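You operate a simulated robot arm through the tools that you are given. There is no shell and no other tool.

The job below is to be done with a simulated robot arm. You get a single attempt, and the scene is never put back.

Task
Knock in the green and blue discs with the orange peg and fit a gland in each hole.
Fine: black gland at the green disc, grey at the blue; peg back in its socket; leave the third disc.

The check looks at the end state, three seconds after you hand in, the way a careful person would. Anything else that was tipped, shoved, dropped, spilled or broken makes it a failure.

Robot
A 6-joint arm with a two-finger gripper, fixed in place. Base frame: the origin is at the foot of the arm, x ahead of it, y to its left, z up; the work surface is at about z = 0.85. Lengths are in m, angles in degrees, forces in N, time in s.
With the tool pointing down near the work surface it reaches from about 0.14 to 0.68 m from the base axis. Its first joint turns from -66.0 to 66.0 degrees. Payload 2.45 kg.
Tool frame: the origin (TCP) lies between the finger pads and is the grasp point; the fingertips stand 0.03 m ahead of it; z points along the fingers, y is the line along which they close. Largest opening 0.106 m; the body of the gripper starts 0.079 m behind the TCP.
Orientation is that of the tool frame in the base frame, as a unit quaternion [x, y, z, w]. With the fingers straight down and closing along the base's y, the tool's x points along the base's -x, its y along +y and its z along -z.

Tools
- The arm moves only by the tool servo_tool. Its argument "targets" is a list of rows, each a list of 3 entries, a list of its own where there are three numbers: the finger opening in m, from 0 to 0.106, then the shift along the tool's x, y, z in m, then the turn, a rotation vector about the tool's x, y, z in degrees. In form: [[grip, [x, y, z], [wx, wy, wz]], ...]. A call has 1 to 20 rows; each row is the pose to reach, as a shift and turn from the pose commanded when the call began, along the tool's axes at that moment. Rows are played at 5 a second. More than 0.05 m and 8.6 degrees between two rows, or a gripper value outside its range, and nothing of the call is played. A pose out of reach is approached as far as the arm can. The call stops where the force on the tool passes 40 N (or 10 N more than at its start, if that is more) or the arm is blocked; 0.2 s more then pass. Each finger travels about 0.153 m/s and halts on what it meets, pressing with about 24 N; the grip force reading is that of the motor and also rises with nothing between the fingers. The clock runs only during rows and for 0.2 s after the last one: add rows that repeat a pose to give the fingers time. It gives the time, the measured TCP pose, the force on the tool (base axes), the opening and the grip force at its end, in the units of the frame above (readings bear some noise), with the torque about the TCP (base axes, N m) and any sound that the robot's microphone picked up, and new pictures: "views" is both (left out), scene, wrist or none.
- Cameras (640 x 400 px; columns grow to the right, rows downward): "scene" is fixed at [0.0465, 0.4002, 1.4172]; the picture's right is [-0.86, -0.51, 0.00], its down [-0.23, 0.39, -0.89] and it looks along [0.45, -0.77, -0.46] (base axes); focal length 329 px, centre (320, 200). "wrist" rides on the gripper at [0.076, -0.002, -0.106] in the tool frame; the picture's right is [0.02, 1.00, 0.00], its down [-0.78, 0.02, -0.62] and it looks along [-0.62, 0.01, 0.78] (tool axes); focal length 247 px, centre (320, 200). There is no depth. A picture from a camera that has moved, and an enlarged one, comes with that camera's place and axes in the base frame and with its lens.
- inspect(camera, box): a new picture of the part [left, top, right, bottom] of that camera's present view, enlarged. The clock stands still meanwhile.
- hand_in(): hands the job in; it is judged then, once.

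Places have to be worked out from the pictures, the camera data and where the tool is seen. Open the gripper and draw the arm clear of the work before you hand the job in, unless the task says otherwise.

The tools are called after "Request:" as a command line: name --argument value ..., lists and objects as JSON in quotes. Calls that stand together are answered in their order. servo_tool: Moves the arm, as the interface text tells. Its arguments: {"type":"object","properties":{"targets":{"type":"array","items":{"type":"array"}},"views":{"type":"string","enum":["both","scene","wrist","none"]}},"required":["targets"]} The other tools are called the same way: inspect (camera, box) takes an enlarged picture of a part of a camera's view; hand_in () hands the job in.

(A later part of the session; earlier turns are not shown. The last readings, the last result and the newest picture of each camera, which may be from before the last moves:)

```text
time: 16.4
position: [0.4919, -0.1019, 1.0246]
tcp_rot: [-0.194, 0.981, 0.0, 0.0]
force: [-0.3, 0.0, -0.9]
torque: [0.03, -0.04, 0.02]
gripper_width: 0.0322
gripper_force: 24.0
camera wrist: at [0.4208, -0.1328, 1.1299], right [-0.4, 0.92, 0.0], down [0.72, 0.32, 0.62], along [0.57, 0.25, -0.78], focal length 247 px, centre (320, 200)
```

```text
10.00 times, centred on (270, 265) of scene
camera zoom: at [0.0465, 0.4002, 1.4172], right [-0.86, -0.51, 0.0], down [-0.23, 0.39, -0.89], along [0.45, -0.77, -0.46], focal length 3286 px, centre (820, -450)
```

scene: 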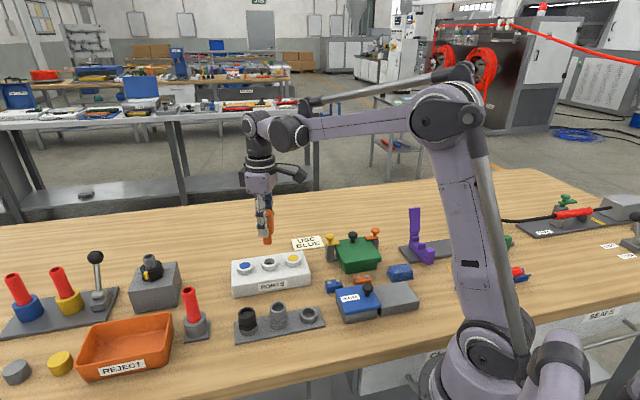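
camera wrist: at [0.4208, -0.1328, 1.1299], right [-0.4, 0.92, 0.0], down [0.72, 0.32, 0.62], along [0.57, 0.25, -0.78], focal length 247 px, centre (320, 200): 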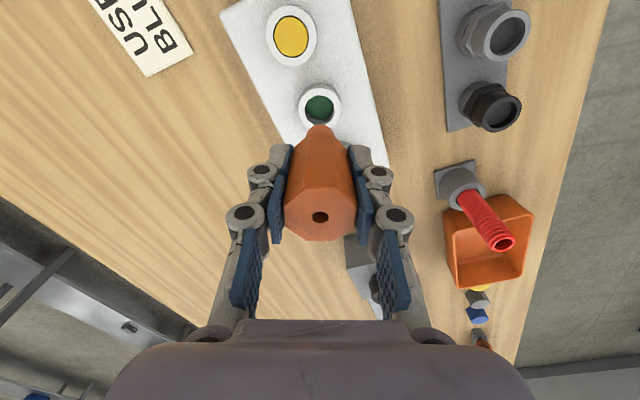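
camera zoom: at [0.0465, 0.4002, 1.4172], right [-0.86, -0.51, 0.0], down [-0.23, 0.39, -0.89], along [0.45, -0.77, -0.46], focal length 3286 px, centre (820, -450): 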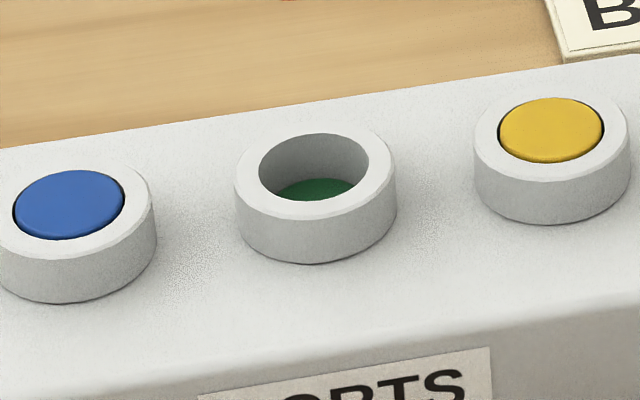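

The green disc now sits about 12 mm below the ring rim and the 22 N suggests it is at its stop. I move on to blue, judged at (0.536,-0.060), to see how its force builds up with depth for comparison.

Request:
servo_tool --targets '[[0.01, [-0.028, 0.0108, 0], [0, 0, 0]], [0.01, [-0.0558, 0.0216, 0], [0, 0, 0]], [0.01, [-0.0558, 0.0216, 0.02], [0, 0, 0]], [0.01, [-0.0558, 0.0216, 0.03], [0, 0, 0]], [0.01, [-0.0558, 0.0216, 0.03], [0, 0, 0]]]'

Request:
inspect --camera "scene" --box '[220, 220, 310, 290]'

Request:
inspect --camera "wrist" --box '[220, 20, 420, 180]'

```text
time: 17.6
position: [0.5369, -0.0596, 0.9949]
tcp_rot: [-0.194, 0.981, 0.001, 0.0]
force: [0.7, -0.5, -0.6]
torque: [0.01, 0.01, 0.01]
gripper_width: 0.0322
gripper_force: 23.4
camera wrist: at [0.4652, -0.0914, 1.0998], right [-0.4, 0.92, 0.0], down [0.72, 0.32, 0.62], along [0.57, 0.25, -0.78], focal length 247 px, centre (320, 200)
```

scene: 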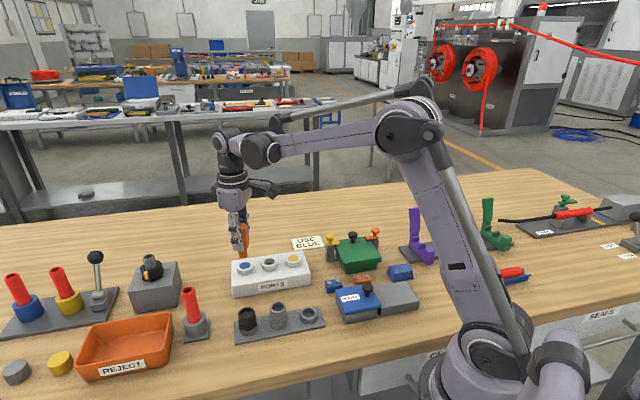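
wrist: 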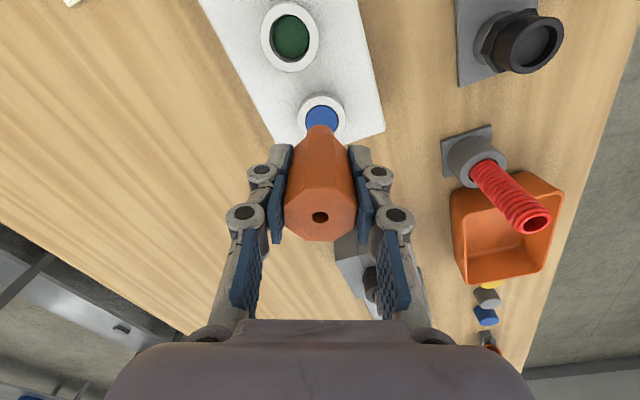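

```text
5.71 times, centred on (265, 255) of scene
camera zoom: at [0.0465, 0.4002, 1.4172], right [-0.86, -0.51, 0.0], down [-0.23, 0.39, -0.89], along [0.45, -0.77, -0.46], focal length 1878 px, centre (634, -114)
```

zoom: 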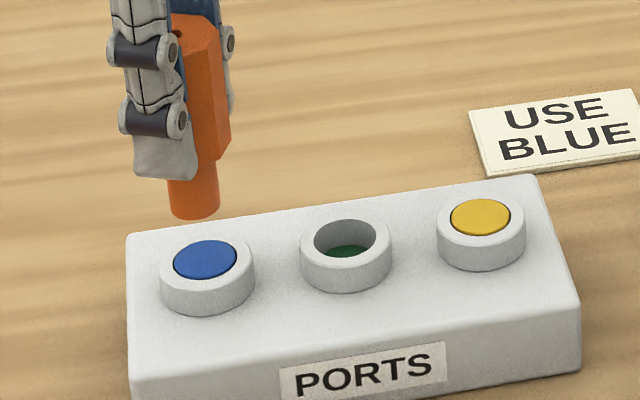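

```text
2.50 times, centred on (320, 100) of wrist
camera zoom: at [0.4652, -0.0914, 1.0998], right [-0.4, 0.92, 0.0], down [0.72, 0.32, 0.62], along [0.57, 0.25, -0.78], focal length 617 px, centre (320, 450)
```

zoom: 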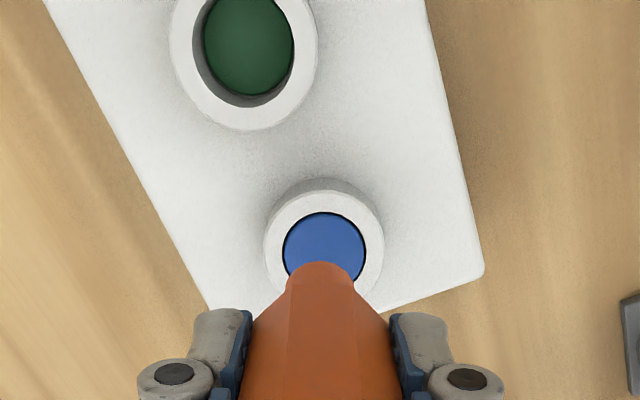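

The peg is over blue to about 1 mm; I correct (+0.9, +1.3 mm) and press about 6 mm in, reading the force.

Request:
servo_tool --targets '[[0.01, [0.0009, 0.0013, 0.012], [0, 0, 0]], [0.01, [0.0009, 0.0013, 0.022], [0, 0, 0]], [0.01, [0.0009, 0.0013, 0.027], [0, 0, 0]], [0.01, [0.0009, 0.0013, 0.029], [0, 0, 0]], [0.01, [0.0009, 0.0013, 0.031], [0, 0, 0]], [0.01, [0.0009, 0.0013, 0.033], [0, 0, 0]], [0.01, [0.0009, 0.0013, 0.035], [0, 0, 0]]]'

Request:
inspect --camera "scene" --box '[220, 220, 310, 290]'

```text
time: 19.2
position: [0.5335, -0.0596, 0.9594]
tcp_rot: [-0.195, 0.981, 0.001, 0.0]
force: [-0.3, 0.3, -0.8]
torque: [-0.02, 0.0, 0.0]
gripper_width: 0.0325
gripper_force: 24.3
camera wrist: at [0.4636, -0.0902, 1.0647], right [-0.4, 0.92, 0.0], down [0.72, 0.32, 0.62], along [0.57, 0.25, -0.78], focal length 247 px, centre (320, 200)
```

scene: 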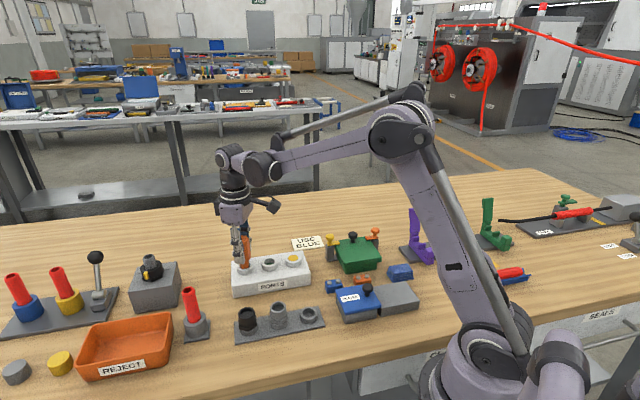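
wrist: 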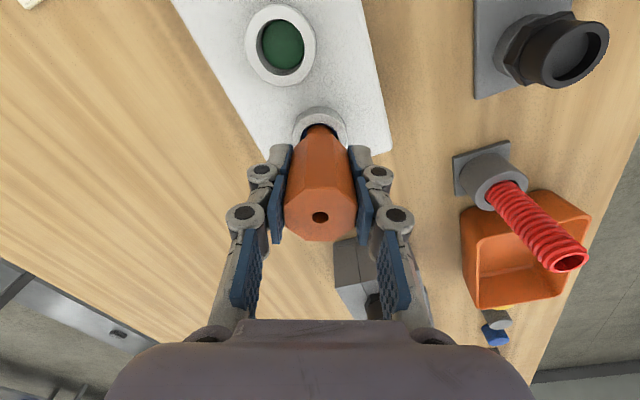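

```text
5.71 times, centred on (265, 255) of scene
camera zoom: at [0.0465, 0.4002, 1.4172], right [-0.86, -0.51, 0.0], down [-0.23, 0.39, -0.89], along [0.45, -0.77, -0.46], focal length 1878 px, centre (634, -114)
```

zoom: 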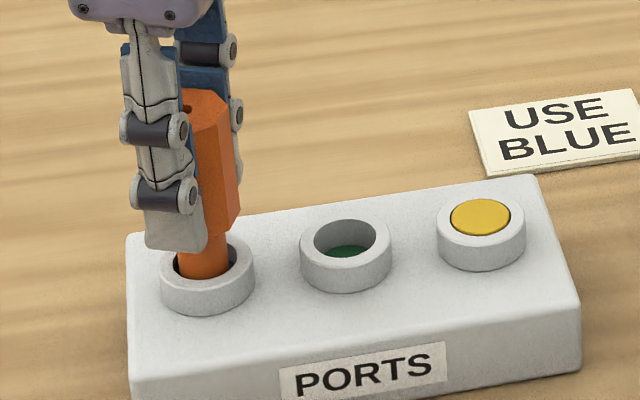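

Blue has gone in with no residual force. I press on 5 mm more and watch for the stop.

Request:
servo_tool --targets '[[0.01, [0, 0, 0.0015], [0, 0, 0]], [0.01, [0, 0, 0.003], [0, 0, 0]], [0.01, [0, 0, 0.0045], [0, 0, 0]]]' --views "wrist"

Request:
servo_tool --targets '[[0.01, [0, 0, 0.001], [0, 0, 0]], [0.01, [0, 0, 0.002], [0, 0, 0]]]' --views "wrist"

```text
time: 20.0
position: [0.5348, -0.0597, 0.9555]
tcp_rot: [-0.195, 0.981, -0.001, 0.0]
force: [0.3, -0.1, -0.8]
torque: [0.0, -0.02, -0.01]
gripper_width: 0.0323
gripper_force: 24.3
camera wrist: at [0.4637, -0.0906, 1.0604], right [-0.4, 0.92, 0.0], down [0.72, 0.32, 0.62], along [0.57, 0.25, -0.78], focal length 247 px, centre (320, 200)
```

wrist: 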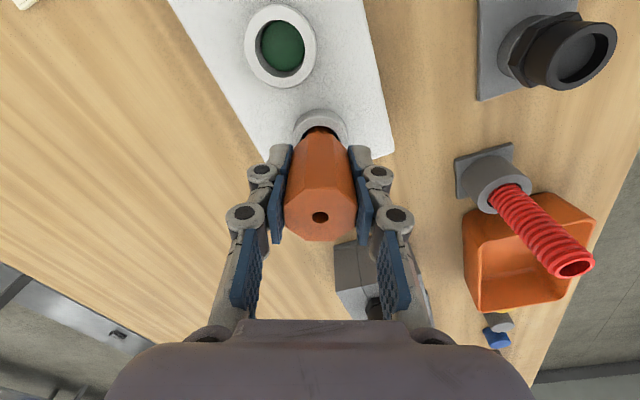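

```text
time: 20.6
position: [0.535, -0.0596, 0.9534]
tcp_rot: [-0.195, 0.981, 0.0, 0.0]
force: [0.4, -0.3, 1.9]
torque: [0.02, -0.02, 0.0]
gripper_width: 0.0323
gripper_force: 24.5
camera wrist: at [0.4635, -0.0906, 1.0585], right [-0.4, 0.92, 0.0], down [0.72, 0.32, 0.62], along [0.57, 0.25, -0.78], focal length 247 px, centre (320, 200)
```

wrist: 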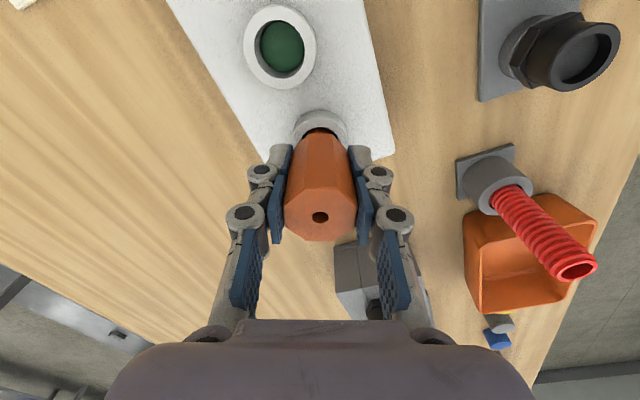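

A first 2 N appears with the tip about 13 mm in. I press 1.5 mm more to confirm that this is the stop.

Request:
servo_tool --targets '[[0.01, [0, 0, 0.001], [0, 0, 0]], [0.01, [0, 0, 0.0015], [0, 0, 0]]]' --views "wrist"

```text
time: 21.2
position: [0.5343, -0.0595, 0.9517]
tcp_rot: [-0.195, 0.981, 0.0, 0.0]
force: [-0.6, -0.9, 9.1]
torque: [-0.04, -0.03, 0.0]
gripper_width: 0.0323
gripper_force: 23.6
camera wrist: at [0.4635, -0.0905, 1.0573], right [-0.4, 0.92, 0.0], down [0.72, 0.32, 0.62], along [0.57, 0.25, -0.78], focal length 247 px, centre (320, 200)
```

wrist: 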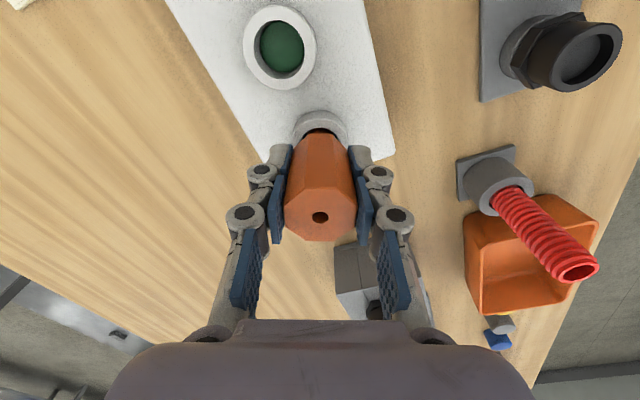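

The force climbs steeply (9 N within 1.5 mm): blue is at its stop too. I lift clear and compare both holes.

Request:
servo_tool --targets '[[0.01, [0, 0, -0.01], [0, 0, 0]], [0.01, [0, 0, -0.03], [0, 0, 0]], [0.01, [0, 0, -0.055], [0, 0, 0]], [0.01, [0, 0, -0.075], [0, 0, 0]], [0.01, [0, 0, -0.075], [0, 0, 0]]]'

Request:
inspect --camera "scene" --box '[230, 240, 310, 300]'

Request:
inspect --camera "wrist" --box '[220, 20, 420, 180]'

```text
time: 22.4
position: [0.5339, -0.0609, 1.0261]
tcp_rot: [-0.195, 0.981, 0.0, 0.0]
force: [0.0, -0.9, -0.2]
torque: [0.01, -0.01, 0.0]
gripper_width: 0.0325
gripper_force: 24.1
camera wrist: at [0.4632, -0.0907, 1.1317], right [-0.4, 0.92, 0.0], down [0.72, 0.32, 0.62], along [0.57, 0.25, -0.78], focal length 247 px, centre (320, 200)
```

scene: 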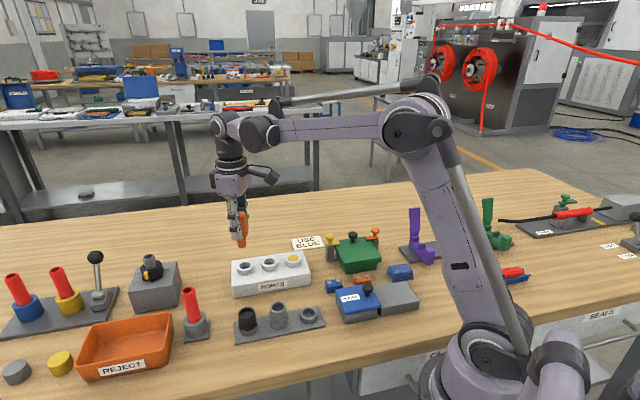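
wrist: 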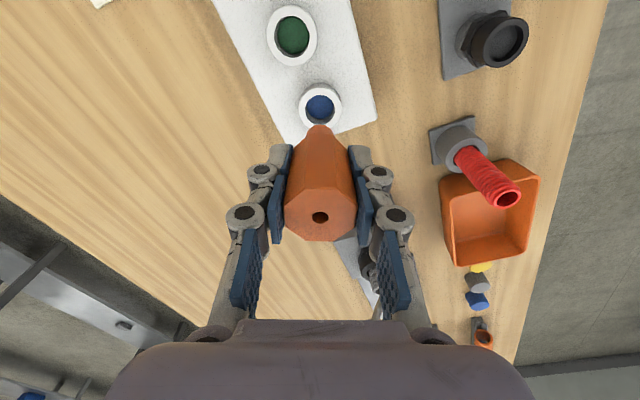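

```text
6.67 times, centred on (270, 270) of scene
camera zoom: at [0.0465, 0.4002, 1.4172], right [-0.86, -0.51, 0.0], down [-0.23, 0.39, -0.89], along [0.45, -0.77, -0.46], focal length 2190 px, centre (653, -267)
```

zoom: 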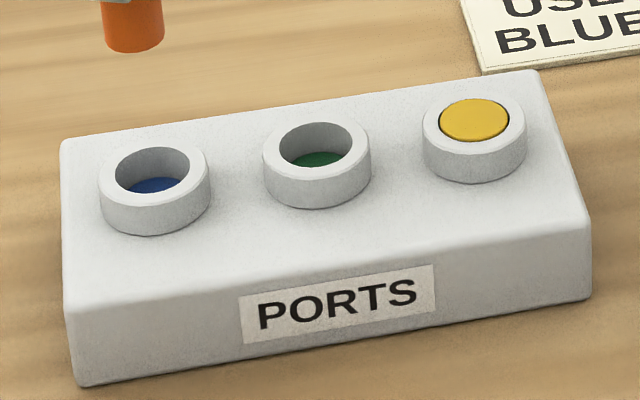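

```text
2.50 times, centred on (320, 100) of wrist
camera zoom: at [0.4632, -0.0907, 1.1317], right [-0.4, 0.92, 0.0], down [0.72, 0.32, 0.62], along [0.57, 0.25, -0.78], focal length 617 px, centre (320, 450)
```

zoom: 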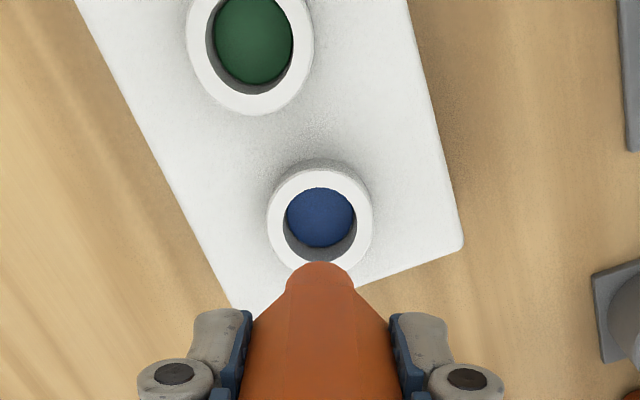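

Both discs sit equally deep, yellow is untouched. I carry the peg back over its socket at (0.3363,-0.0384).

Request:
servo_tool --targets '[[0.01, [0.035, 0.019, -0.003], [0, 0, 0]], [0.01, [0.07, 0.038, -0.003], [0, 0, 0]], [0.01, [0.105, 0.057, -0.003], [0, 0, 0]], [0.01, [0.14, 0.076, -0.003], [0, 0, 0]], [0.01, [0.165, 0.0895, -0.003], [0, 0, 0]], [0.01, [0.1752, 0.095, 0.02], [0, 0, 0]], [0.01, [0.1752, 0.095, 0.05], [0, 0, 0]], [0.01, [0.1752, 0.095, 0.05], [0, 0, 0]]]'

Request:
inspect --camera "scene" --box '[230, 250, 340, 340]'

Request:
inspect --camera "wrist" --box '[220, 40, 420, 240]'

```text
time: 24.2
position: [0.3356, -0.0389, 0.9774]
tcp_rot: [-0.195, 0.981, 0.0, 0.0]
force: [0.9, -0.2, -0.4]
torque: [-0.04, -0.03, 0.0]
gripper_width: 0.0323
gripper_force: 23.4
camera wrist: at [0.2648, -0.0694, 1.0821], right [-0.4, 0.92, 0.0], down [0.72, 0.32, 0.62], along [0.57, 0.25, -0.78], focal length 247 px, centre (320, 200)
```

scene: 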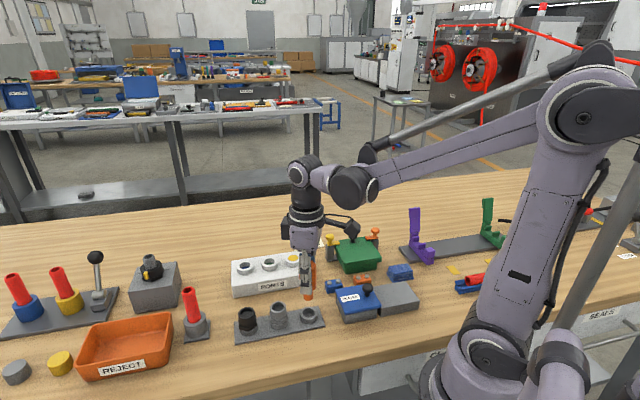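
wrist: 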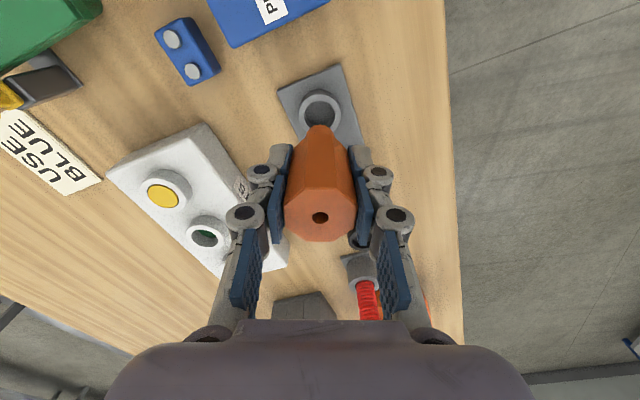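

```text
4.44 times, centred on (285, 295) of scene
camera zoom: at [0.0465, 0.4002, 1.4172], right [-0.86, -0.51, 0.0], down [-0.23, 0.39, -0.89], along [0.45, -0.77, -0.46], focal length 1460 px, centre (476, -222)
```

zoom: 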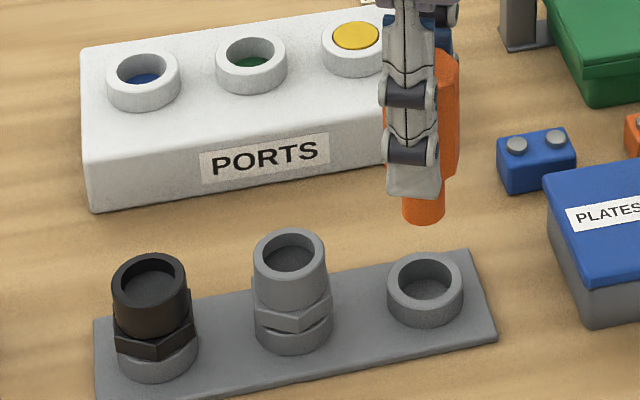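

```text
2.00 times, centred on (320, 140) of wrist
camera zoom: at [0.2648, -0.0694, 1.0821], right [-0.4, 0.92, 0.0], down [0.72, 0.32, 0.62], along [0.57, 0.25, -0.78], focal length 494 px, centre (320, 320)
```

zoom: 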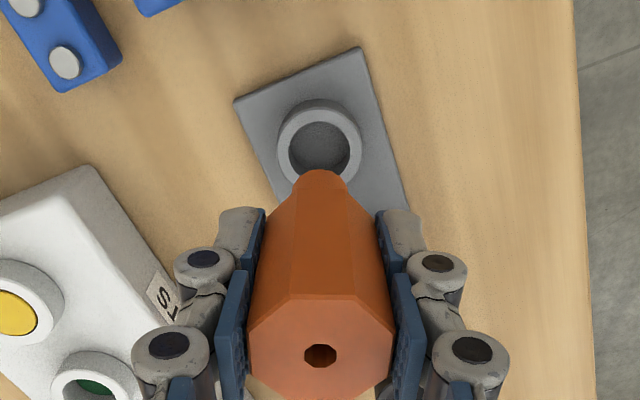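

The tip is lined up with the socket within 1 mm. I lower it in.

Request:
servo_tool --targets '[[0.01, [0, 0, 0.02], [0, 0, 0]], [0.01, [0, 0, 0.035], [0, 0, 0]], [0.01, [0, 0, 0.046], [0, 0, 0]], [0.01, [0, 0, 0.054], [0, 0, 0]], [0.01, [0, 0, 0.057], [0, 0, 0]], [0.01, [0, 0, 0.059], [0, 0, 0]]]'

Request:
inspect --camera "scene" --box '[260, 250, 350, 340]'

```text
time: 25.6
position: [0.3356, -0.0388, 0.9176]
tcp_rot: [-0.195, 0.981, 0.0, 0.0]
force: [-1.0, -0.3, 4.0]
torque: [0.01, -0.01, 0.0]
gripper_width: 0.0322
gripper_force: 23.9
camera wrist: at [0.265, -0.0697, 1.0232], right [-0.4, 0.92, 0.0], down [0.72, 0.32, 0.62], along [0.57, 0.25, -0.78], focal length 247 px, centre (320, 200)
```

scene: 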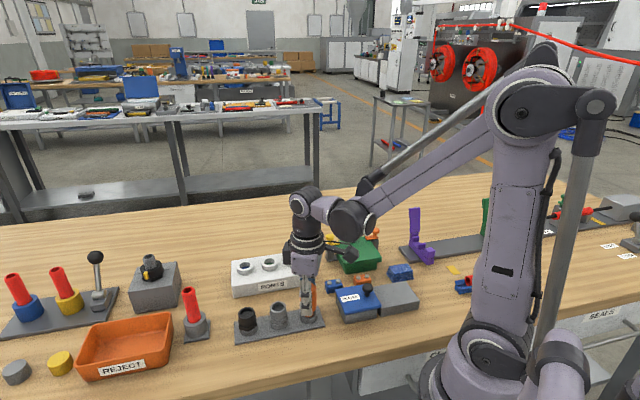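
wrist: 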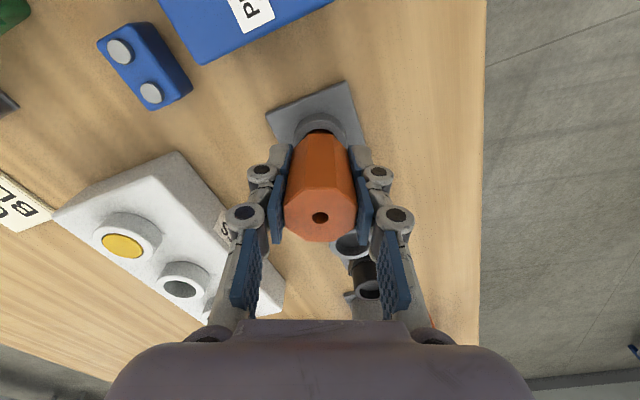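

```text
4.44 times, centred on (305, 295) of scene
camera zoom: at [0.0464, 0.4002, 1.4172], right [-0.86, -0.51, 0.0], down [-0.23, 0.39, -0.89], along [0.45, -0.77, -0.46], focal length 1460 px, centre (387, -222)
```

zoom: 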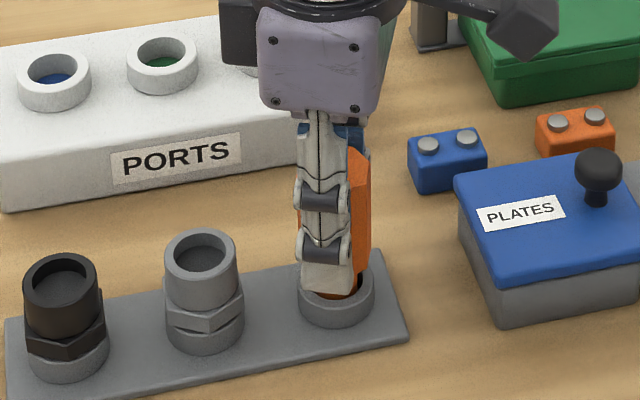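

A 4 N contact shows that the peg is bottomed in its socket. I open and rise straight up.

Request:
servo_tool --targets '[[0.04, [0, 0, -0.0005], [0, 0, 0]], [0.06, [0, 0, -0.0005], [0, 0, 0]], [0.07, [0, 0, -0.0005], [0, 0, 0]], [0.07, [0, 0, -0.02], [0, 0, 0]], [0.07, [0, 0, -0.05], [0, 0, 0]], [0.07, [0, 0, -0.09], [0, 0, 0]], [0.07, [0, 0, -0.1], [0, 0, 0]], [0.07, [0, 0, -0.1], [0, 0, 0]]]'

Request:
inspect --camera "scene" --box '[230, 250, 350, 340]'

Request:
inspect --camera "wrist" --box '[220, 40, 420, 240]'

```text
time: 27.4
position: [0.3362, -0.0385, 1.0173]
tcp_rot: [-0.195, 0.981, -0.001, 0.0]
force: [0.7, 0.0, -0.7]
torque: [0.01, -0.02, 0.0]
gripper_width: 0.07
gripper_force: 0.0
camera wrist: at [0.2657, -0.0688, 1.1232], right [-0.4, 0.92, 0.0], down [0.72, 0.32, 0.62], along [0.57, 0.25, -0.78], focal length 247 px, centre (320, 200)
```

scene: 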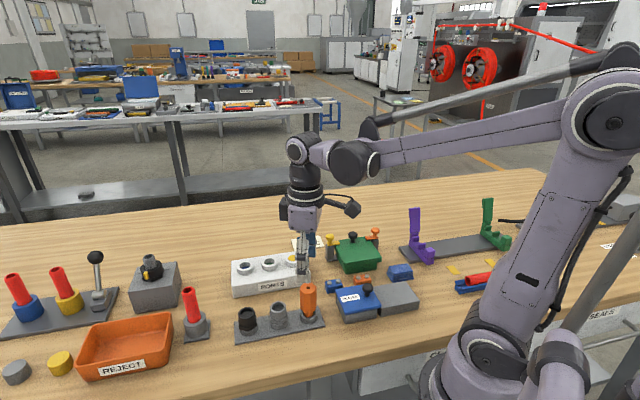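
wrist: 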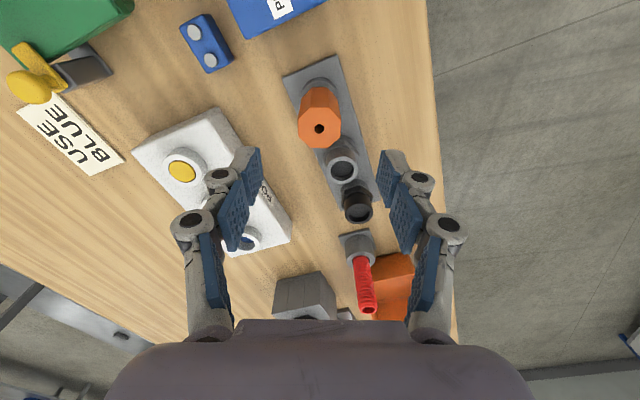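

```text
4.44 times, centred on (290, 295) of scene
camera zoom: at [0.0465, 0.4002, 1.4172], right [-0.86, -0.51, 0.0], down [-0.23, 0.39, -0.89], along [0.45, -0.77, -0.46], focal length 1460 px, centre (453, -222)
```

zoom: 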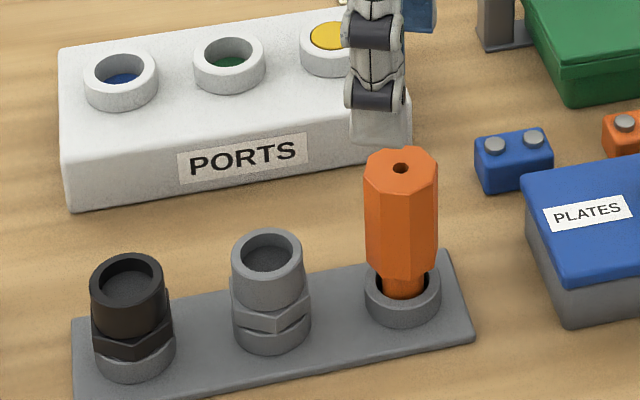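

```text
2.00 times, centred on (320, 140) of wrist
camera zoom: at [0.2657, -0.0688, 1.1232], right [-0.4, 0.92, 0.0], down [0.72, 0.32, 0.62], along [0.57, 0.25, -0.78], focal length 494 px, centre (320, 320)
```

zoom: 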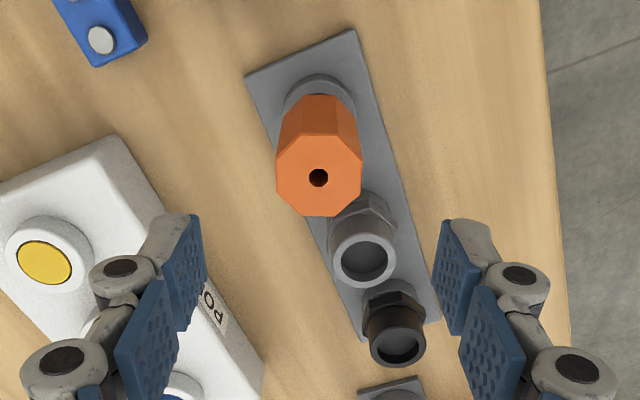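

The peg stands upright in its socket again. Next, the black gland, judged at (0.428,0.053) with its top near z 0.90; I turn to yaw -15° so that the pads should meet hex flats, and hover over it.

Request:
servo_tool --targets '[[0.07, [-0.03, 0.0124, 0], [0, 0, 2]], [0.07, [-0.06, 0.0248, 0], [0, 0, 4]], [0.07, [-0.09, 0.0372, 0], [0, 0, 6]], [0.07, [-0.1194, 0.0495, 0], [0, 0, 7.5]], [0.07, [-0.1194, 0.0495, 0.03], [0, 0, 7.5]], [0.07, [-0.1194, 0.0495, 0.03], [0, 0, 7.5]]]'

Request:
inspect --camera "scene" --box '[220, 260, 310, 340]'

Request:
inspect --camera "wrist" --box '[240, 60, 400, 200]'

```text
time: 28.8
position: [0.4279, 0.053, 0.9872]
tcp_rot: [-0.13, 0.991, 0.0, 0.0]
force: [-1.0, 1.8, 0.7]
torque: [0.01, -0.01, 0.0]
gripper_width: 0.0697
gripper_force: 0.1
camera wrist: at [0.3528, 0.0317, 1.0929], right [-0.28, 0.96, 0.0], down [0.75, 0.22, 0.62], along [0.6, 0.17, -0.78], focal length 247 px, centre (320, 200)
```

scene: 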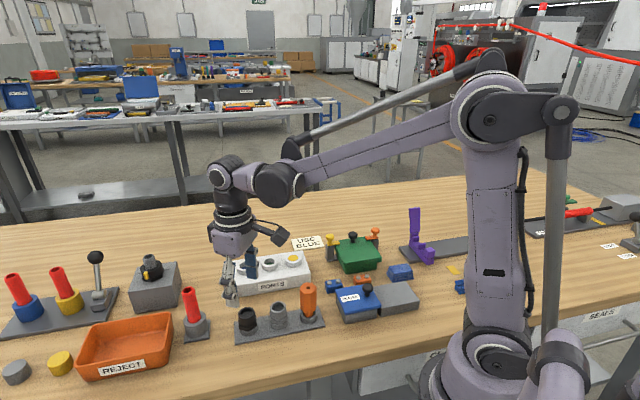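
wrist: 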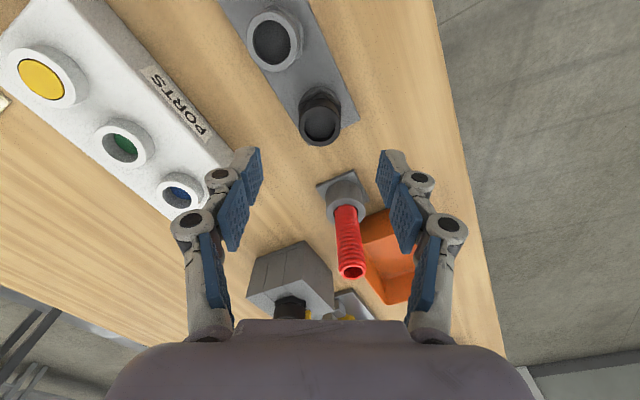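

```text
5.00 times, centred on (265, 300) of scene
camera zoom: at [0.0465, 0.4003, 1.4172], right [-0.86, -0.51, 0.0], down [-0.23, 0.39, -0.89], along [0.45, -0.77, -0.46], focal length 1643 px, centre (595, -300)
```

zoom: 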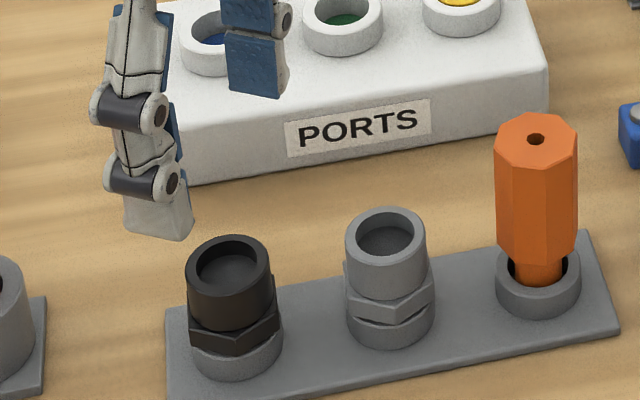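

```text
2.86 times, centred on (320, 130) of wrist
camera zoom: at [0.3528, 0.0317, 1.0929], right [-0.28, 0.96, 0.0], down [0.75, 0.22, 0.62], along [0.6, 0.17, -0.78], focal length 706 px, centre (320, 400)
```

zoom: 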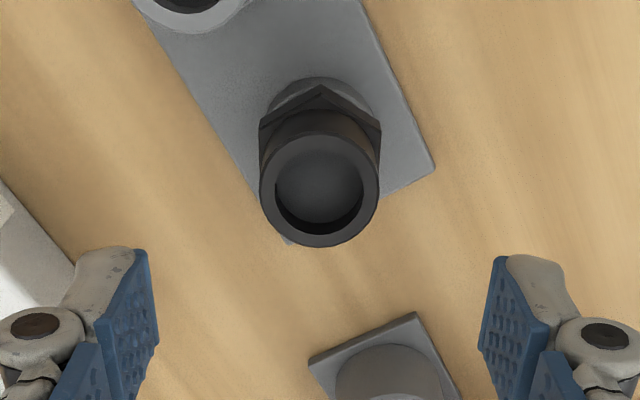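

The flats face the pads and the gland is centred side to side. To fix its place along the other direction independently of height, I turn the tool -60° about its axis (another flat-facing yaw) and look again.

Request:
servo_tool --targets '[[0.07, [0, 0, 0], [0, 0, -8]], [0.07, [0, 0, 0], [0, 0, -16]], [0.07, [0, 0, 0], [0, 0, -24]], [0.07, [0, 0, 0], [0, 0, -32]], [0.07, [0, 0, 0], [0, 0, -40]], [0.07, [0, 0, 0], [0, 0, -48]], [0.07, [0, 0, 0], [0, 0, -56]], [0.07, [0, 0, 0], [0, 0, -60]], [0.07, [0, 0, 0], [0, 0, -60]]]' --views "wrist"

Request:
inspect --camera "wrist" --box '[240, 60, 400, 200]'

```text
time: 30.8
position: [0.4255, 0.0516, 0.9874]
tcp_rot: [-0.61, 0.793, 0.0, 0.0]
force: [0.3, 0.0, 1.2]
torque: [-0.01, -0.02, -0.01]
gripper_width: 0.07
gripper_force: 0.1
camera wrist: at [0.4087, -0.0218, 1.0929], right [-0.97, 0.24, 0.0], down [0.19, 0.76, 0.62], along [0.15, 0.6, -0.78], focal length 247 px, centre (320, 200)
```

wrist: 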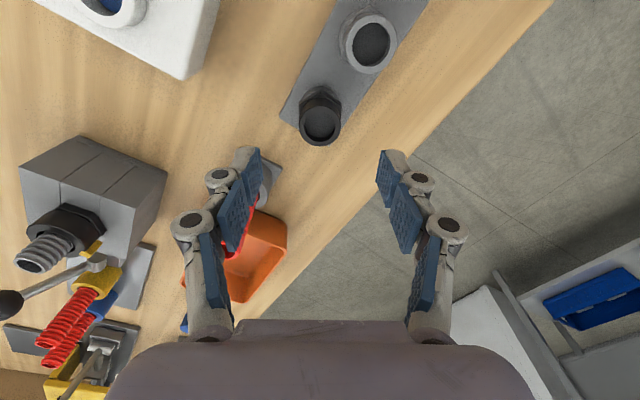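

```text
2.86 times, centred on (320, 130) of wrist
camera zoom: at [0.4087, -0.0218, 1.0929], right [-0.97, 0.24, 0.0], down [0.19, 0.76, 0.62], along [0.15, 0.6, -0.78], focal length 706 px, centre (320, 400)
```

zoom: 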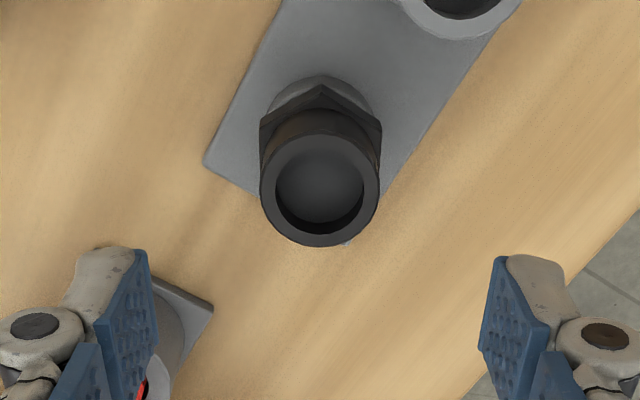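

The gland stayed put through the 60° turn, so it lies on the tool axis (top about z 0.905), and the flats face the pads here as well. I lower so that the fingertips stand around the hex at z 0.87, just above the ring.

Request:
servo_tool --targets '[[0.07, [0, 0, 0.025], [0, 0, 0]], [0.07, [0, 0, 0.05], [0, 0, 0]], [0.07, [0, 0, 0.07], [0, 0, 0]], [0.07, [0, 0, 0.082], [0, 0, 0]], [0.07, [0, 0, 0.0872], [0, 0, 0]], [0.07, [0, 0, 0.0872], [0, 0, 0]]]'

Request:
inspect --camera "scene" --box '[210, 260, 300, 350]'

Request:
inspect --camera "wrist" --box '[220, 80, 420, 260]'

```text
time: 32.2
position: [0.4274, 0.0514, 0.8996]
tcp_rot: [-0.609, 0.793, -0.001, 0.001]
force: [0.0, 0.4, 0.2]
torque: [0.0, -0.02, 0.0]
gripper_width: 0.07
gripper_force: 0.1
camera wrist: at [0.4089, -0.0223, 1.0051], right [-0.97, 0.24, 0.0], down [0.19, 0.76, 0.62], along [0.15, 0.6, -0.78], focal length 247 px, centre (320, 200)
```

scene: 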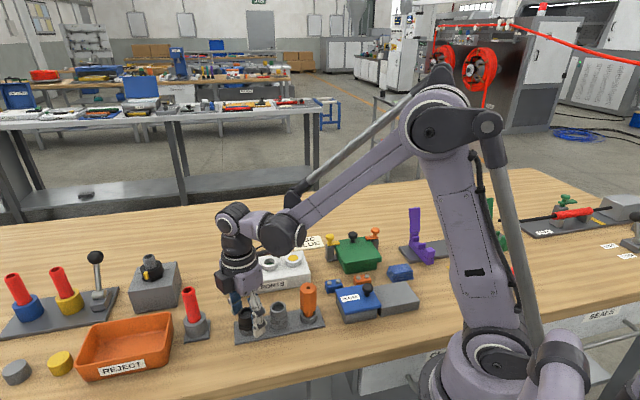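
wrist: 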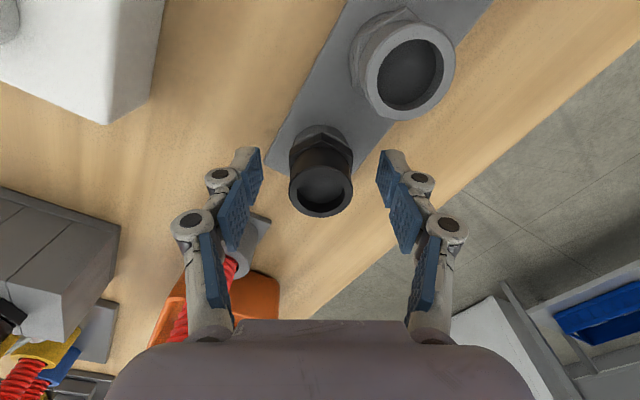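

```text
4.44 times, centred on (255, 305) of scene
camera zoom: at [0.0465, 0.4002, 1.4172], right [-0.86, -0.51, 0.0], down [-0.23, 0.39, -0.89], along [0.45, -0.77, -0.46], focal length 1460 px, centre (609, -267)
```

zoom: 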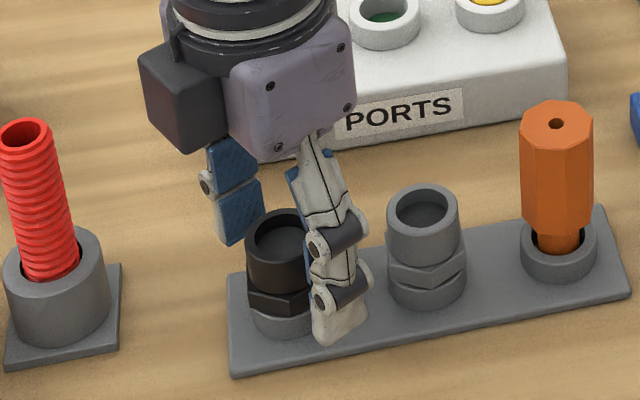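

```text
2.22 times, centred on (320, 170) of wrist
camera zoom: at [0.4089, -0.0223, 1.0051], right [-0.97, 0.24, 0.0], down [0.19, 0.76, 0.62], along [0.15, 0.6, -0.78], focal length 549 px, centre (320, 267)
```

zoom: 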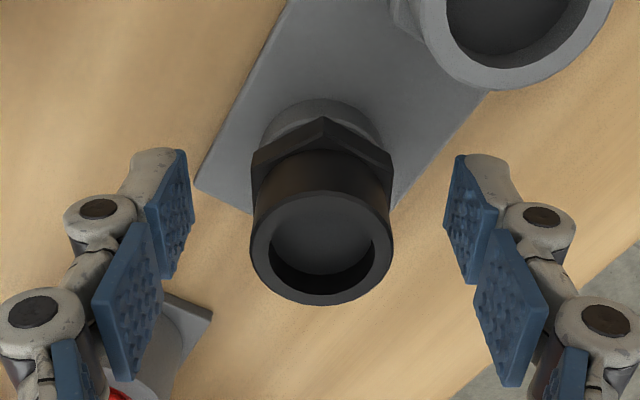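

The pads straddle the black gland evenly. I close on it.

Request:
servo_tool --targets '[[0.05, [0, 0, 0], [0, 0, 0]], [0.04, [0, 0, 0], [0, 0, 0]], [0.015, [0, 0, 0], [0, 0, 0]], [0.015, [0, 0, 0], [0, 0, 0]], [0.015, [0, 0, 0], [0, 0, 0]]]'

Request:
inspect --camera "scene" --box '[210, 260, 300, 350]'

Request:
inspect --camera "wrist" --box '[220, 80, 420, 260]'

```text
time: 33.4
position: [0.4279, 0.0514, 0.9001]
tcp_rot: [-0.609, 0.793, 0.0, 0.0]
force: [0.5, 0.3, 2.3]
torque: [-0.02, 0.06, 0.03]
gripper_width: 0.0407
gripper_force: 24.1
camera wrist: at [0.4089, -0.0223, 1.0054], right [-0.97, 0.24, 0.0], down [0.19, 0.76, 0.62], along [0.15, 0.6, -0.78], focal length 247 px, centre (320, 200)
```

scene: 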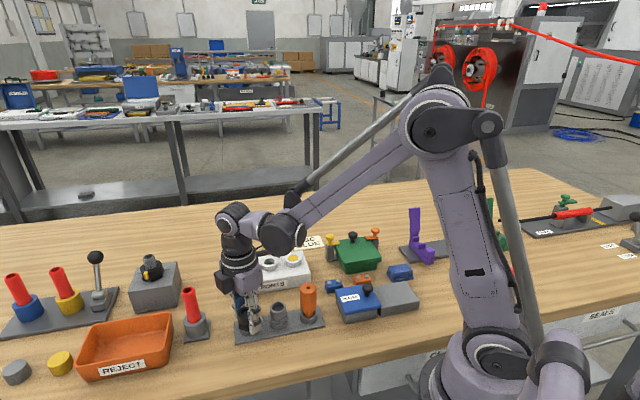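
wrist: 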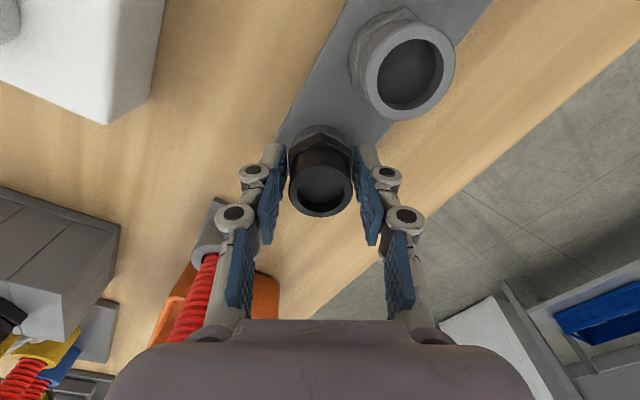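

```text
4.44 times, centred on (255, 305) of scene
camera zoom: at [0.0465, 0.4002, 1.4172], right [-0.86, -0.51, 0.0], down [-0.23, 0.39, -0.89], along [0.45, -0.77, -0.46], focal length 1460 px, centre (609, -267)
```

zoom: 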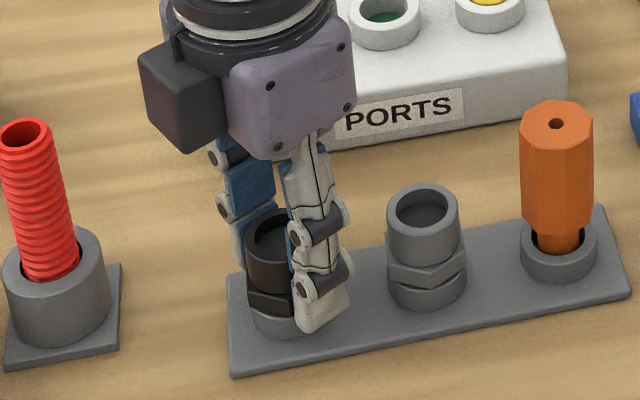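

```text
2.22 times, centred on (320, 170) of wrist
camera zoom: at [0.4089, -0.0223, 1.0054], right [-0.97, 0.24, 0.0], down [0.19, 0.76, 0.62], along [0.15, 0.6, -0.78], focal length 549 px, centre (320, 267)
```

zoom: 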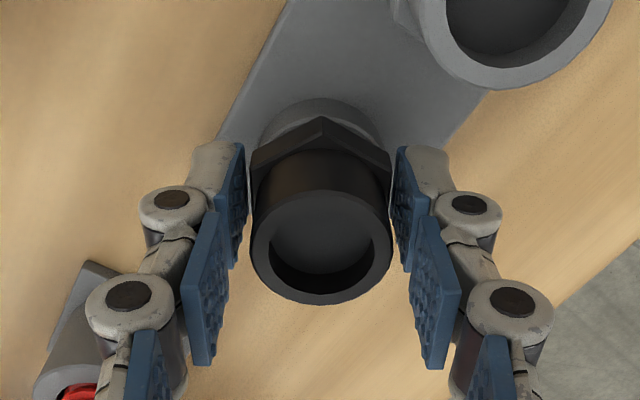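

The fingers halted at 0.041 with 24 N. I lift only a few millimetres first, to check that just the gland comes up.

Request:
servo_tool --targets '[[0.015, [0, 0, -0.002], [0, 0, 0]], [0.015, [0, 0, -0.005], [0, 0, 0]]]'

Request:
inspect --camera "scene" --box '[210, 260, 300, 350]'

Request:
inspect --camera "wrist" --box '[260, 100, 380, 230]'

```text
time: 34.0
position: [0.4274, 0.0512, 0.9053]
tcp_rot: [-0.608, 0.794, 0.0, -0.001]
force: [0.0, -0.1, 0.2]
torque: [0.01, -0.01, -0.03]
gripper_width: 0.0403
gripper_force: 24.1
camera wrist: at [0.4086, -0.0217, 1.0105], right [-0.97, 0.24, 0.0], down [0.19, 0.76, 0.62], along [0.15, 0.6, -0.78], focal length 247 px, centre (320, 200)
```

scene: 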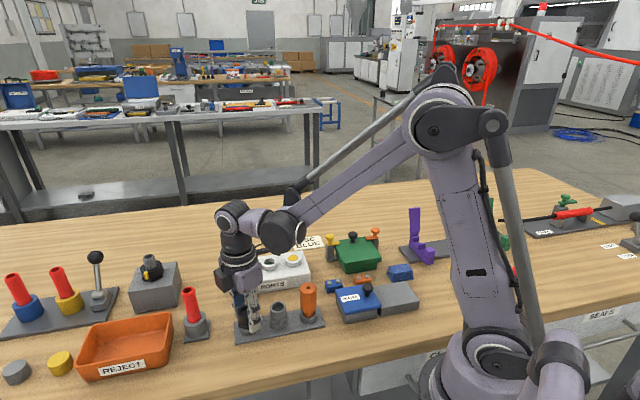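
wrist: 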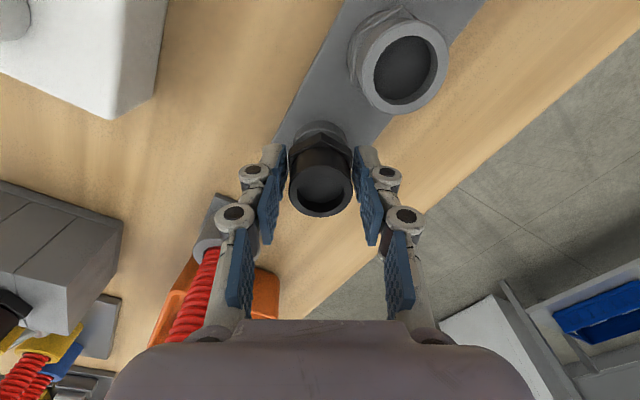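

```text
4.44 times, centred on (255, 305) of scene
camera zoom: at [0.0465, 0.4002, 1.4172], right [-0.86, -0.51, 0.0], down [-0.23, 0.39, -0.89], along [0.45, -0.77, -0.46], focal length 1460 px, centre (609, -267)
```

zoom: 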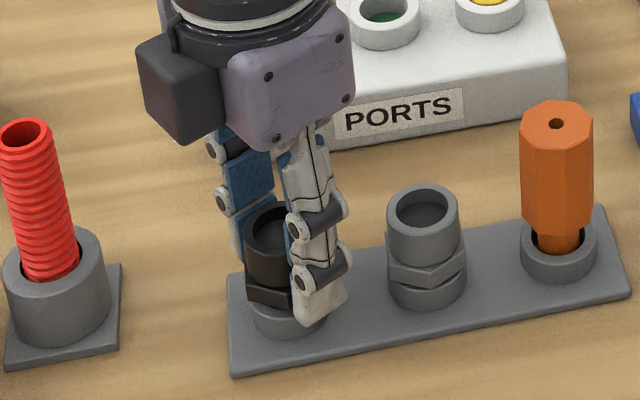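

```text
3.08 times, centred on (320, 165) of wrist
camera zoom: at [0.4086, -0.0217, 1.0105], right [-0.97, 0.24, 0.0], down [0.19, 0.76, 0.62], along [0.15, 0.6, -0.78], focal length 760 px, centre (320, 308)
```

zoom: 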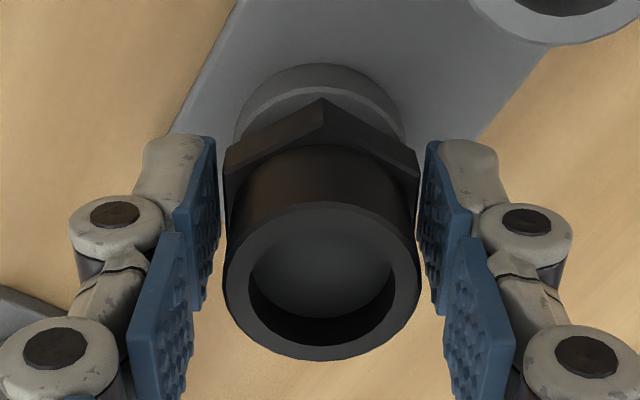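

The gland rises with the hand with no extra force. I lift it well clear and look at its lower end.

Request:
servo_tool --targets '[[0.015, [0, 0, -0.02], [0, 0, 0]], [0.015, [0, 0, -0.045], [0, 0, 0]], [0.015, [0, 0, -0.075], [0, 0, 0]], [0.015, [0, 0, -0.1], [0, 0, 0]], [0.015, [0, 0, -0.1], [0, 0, 0]]]'

Request:
inspect --camera "scene" --box '[200, 230, 310, 340]'

Request:
inspect --camera "wrist" --box '[260, 80, 380, 230]'

```text
time: 35.2
position: [0.4269, 0.0528, 1.0047]
tcp_rot: [-0.608, 0.794, 0.0, 0.0]
force: [0.3, 0.7, -0.3]
torque: [0.0, 0.02, 0.01]
gripper_width: 0.0403
gripper_force: 24.2
camera wrist: at [0.4087, -0.0213, 1.1103], right [-0.97, 0.24, 0.0], down [0.19, 0.76, 0.62], along [0.15, 0.6, -0.78], focal length 247 px, centre (320, 200)
```

scene: 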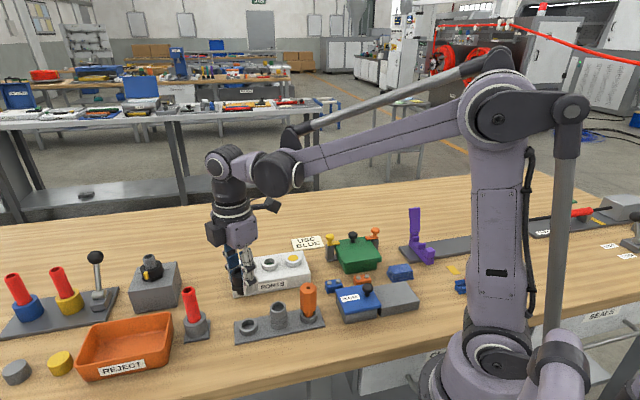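
wrist: 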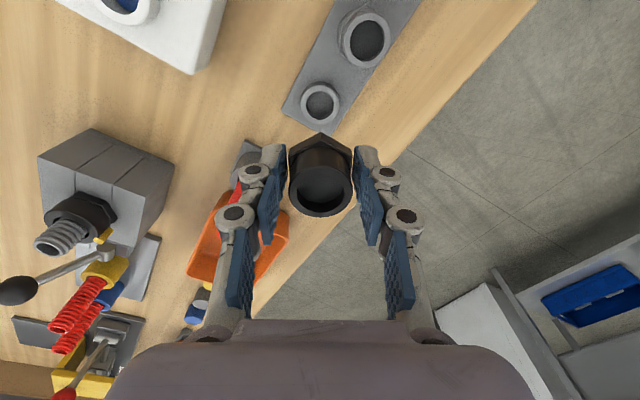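

```text
3.64 times, centred on (255, 285) of scene
camera zoom: at [0.0465, 0.4002, 1.4172], right [-0.86, -0.51, 0.0], down [-0.23, 0.39, -0.89], along [0.45, -0.77, -0.46], focal length 1195 px, centre (556, -109)
```

zoom: 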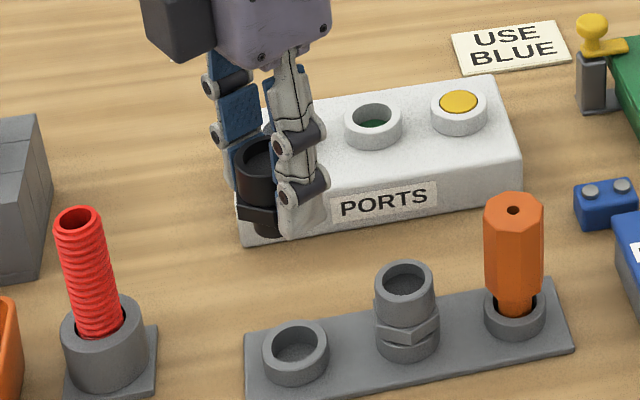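

```text
2.67 times, centred on (320, 155) of wrist
camera zoom: at [0.4087, -0.0213, 1.1103], right [-0.97, 0.24, 0.0], down [0.19, 0.76, 0.62], along [0.15, 0.6, -0.78], focal length 659 px, centre (320, 320)
```

zoom: 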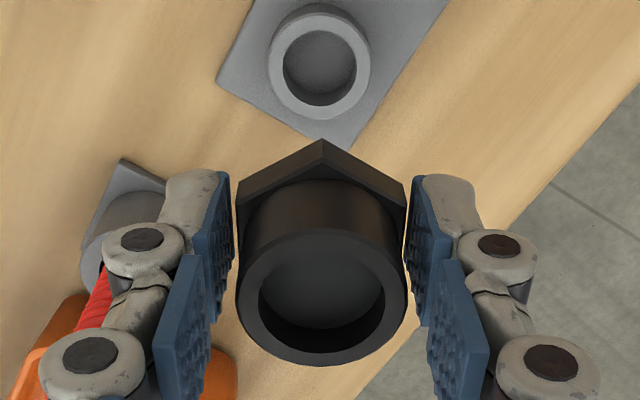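

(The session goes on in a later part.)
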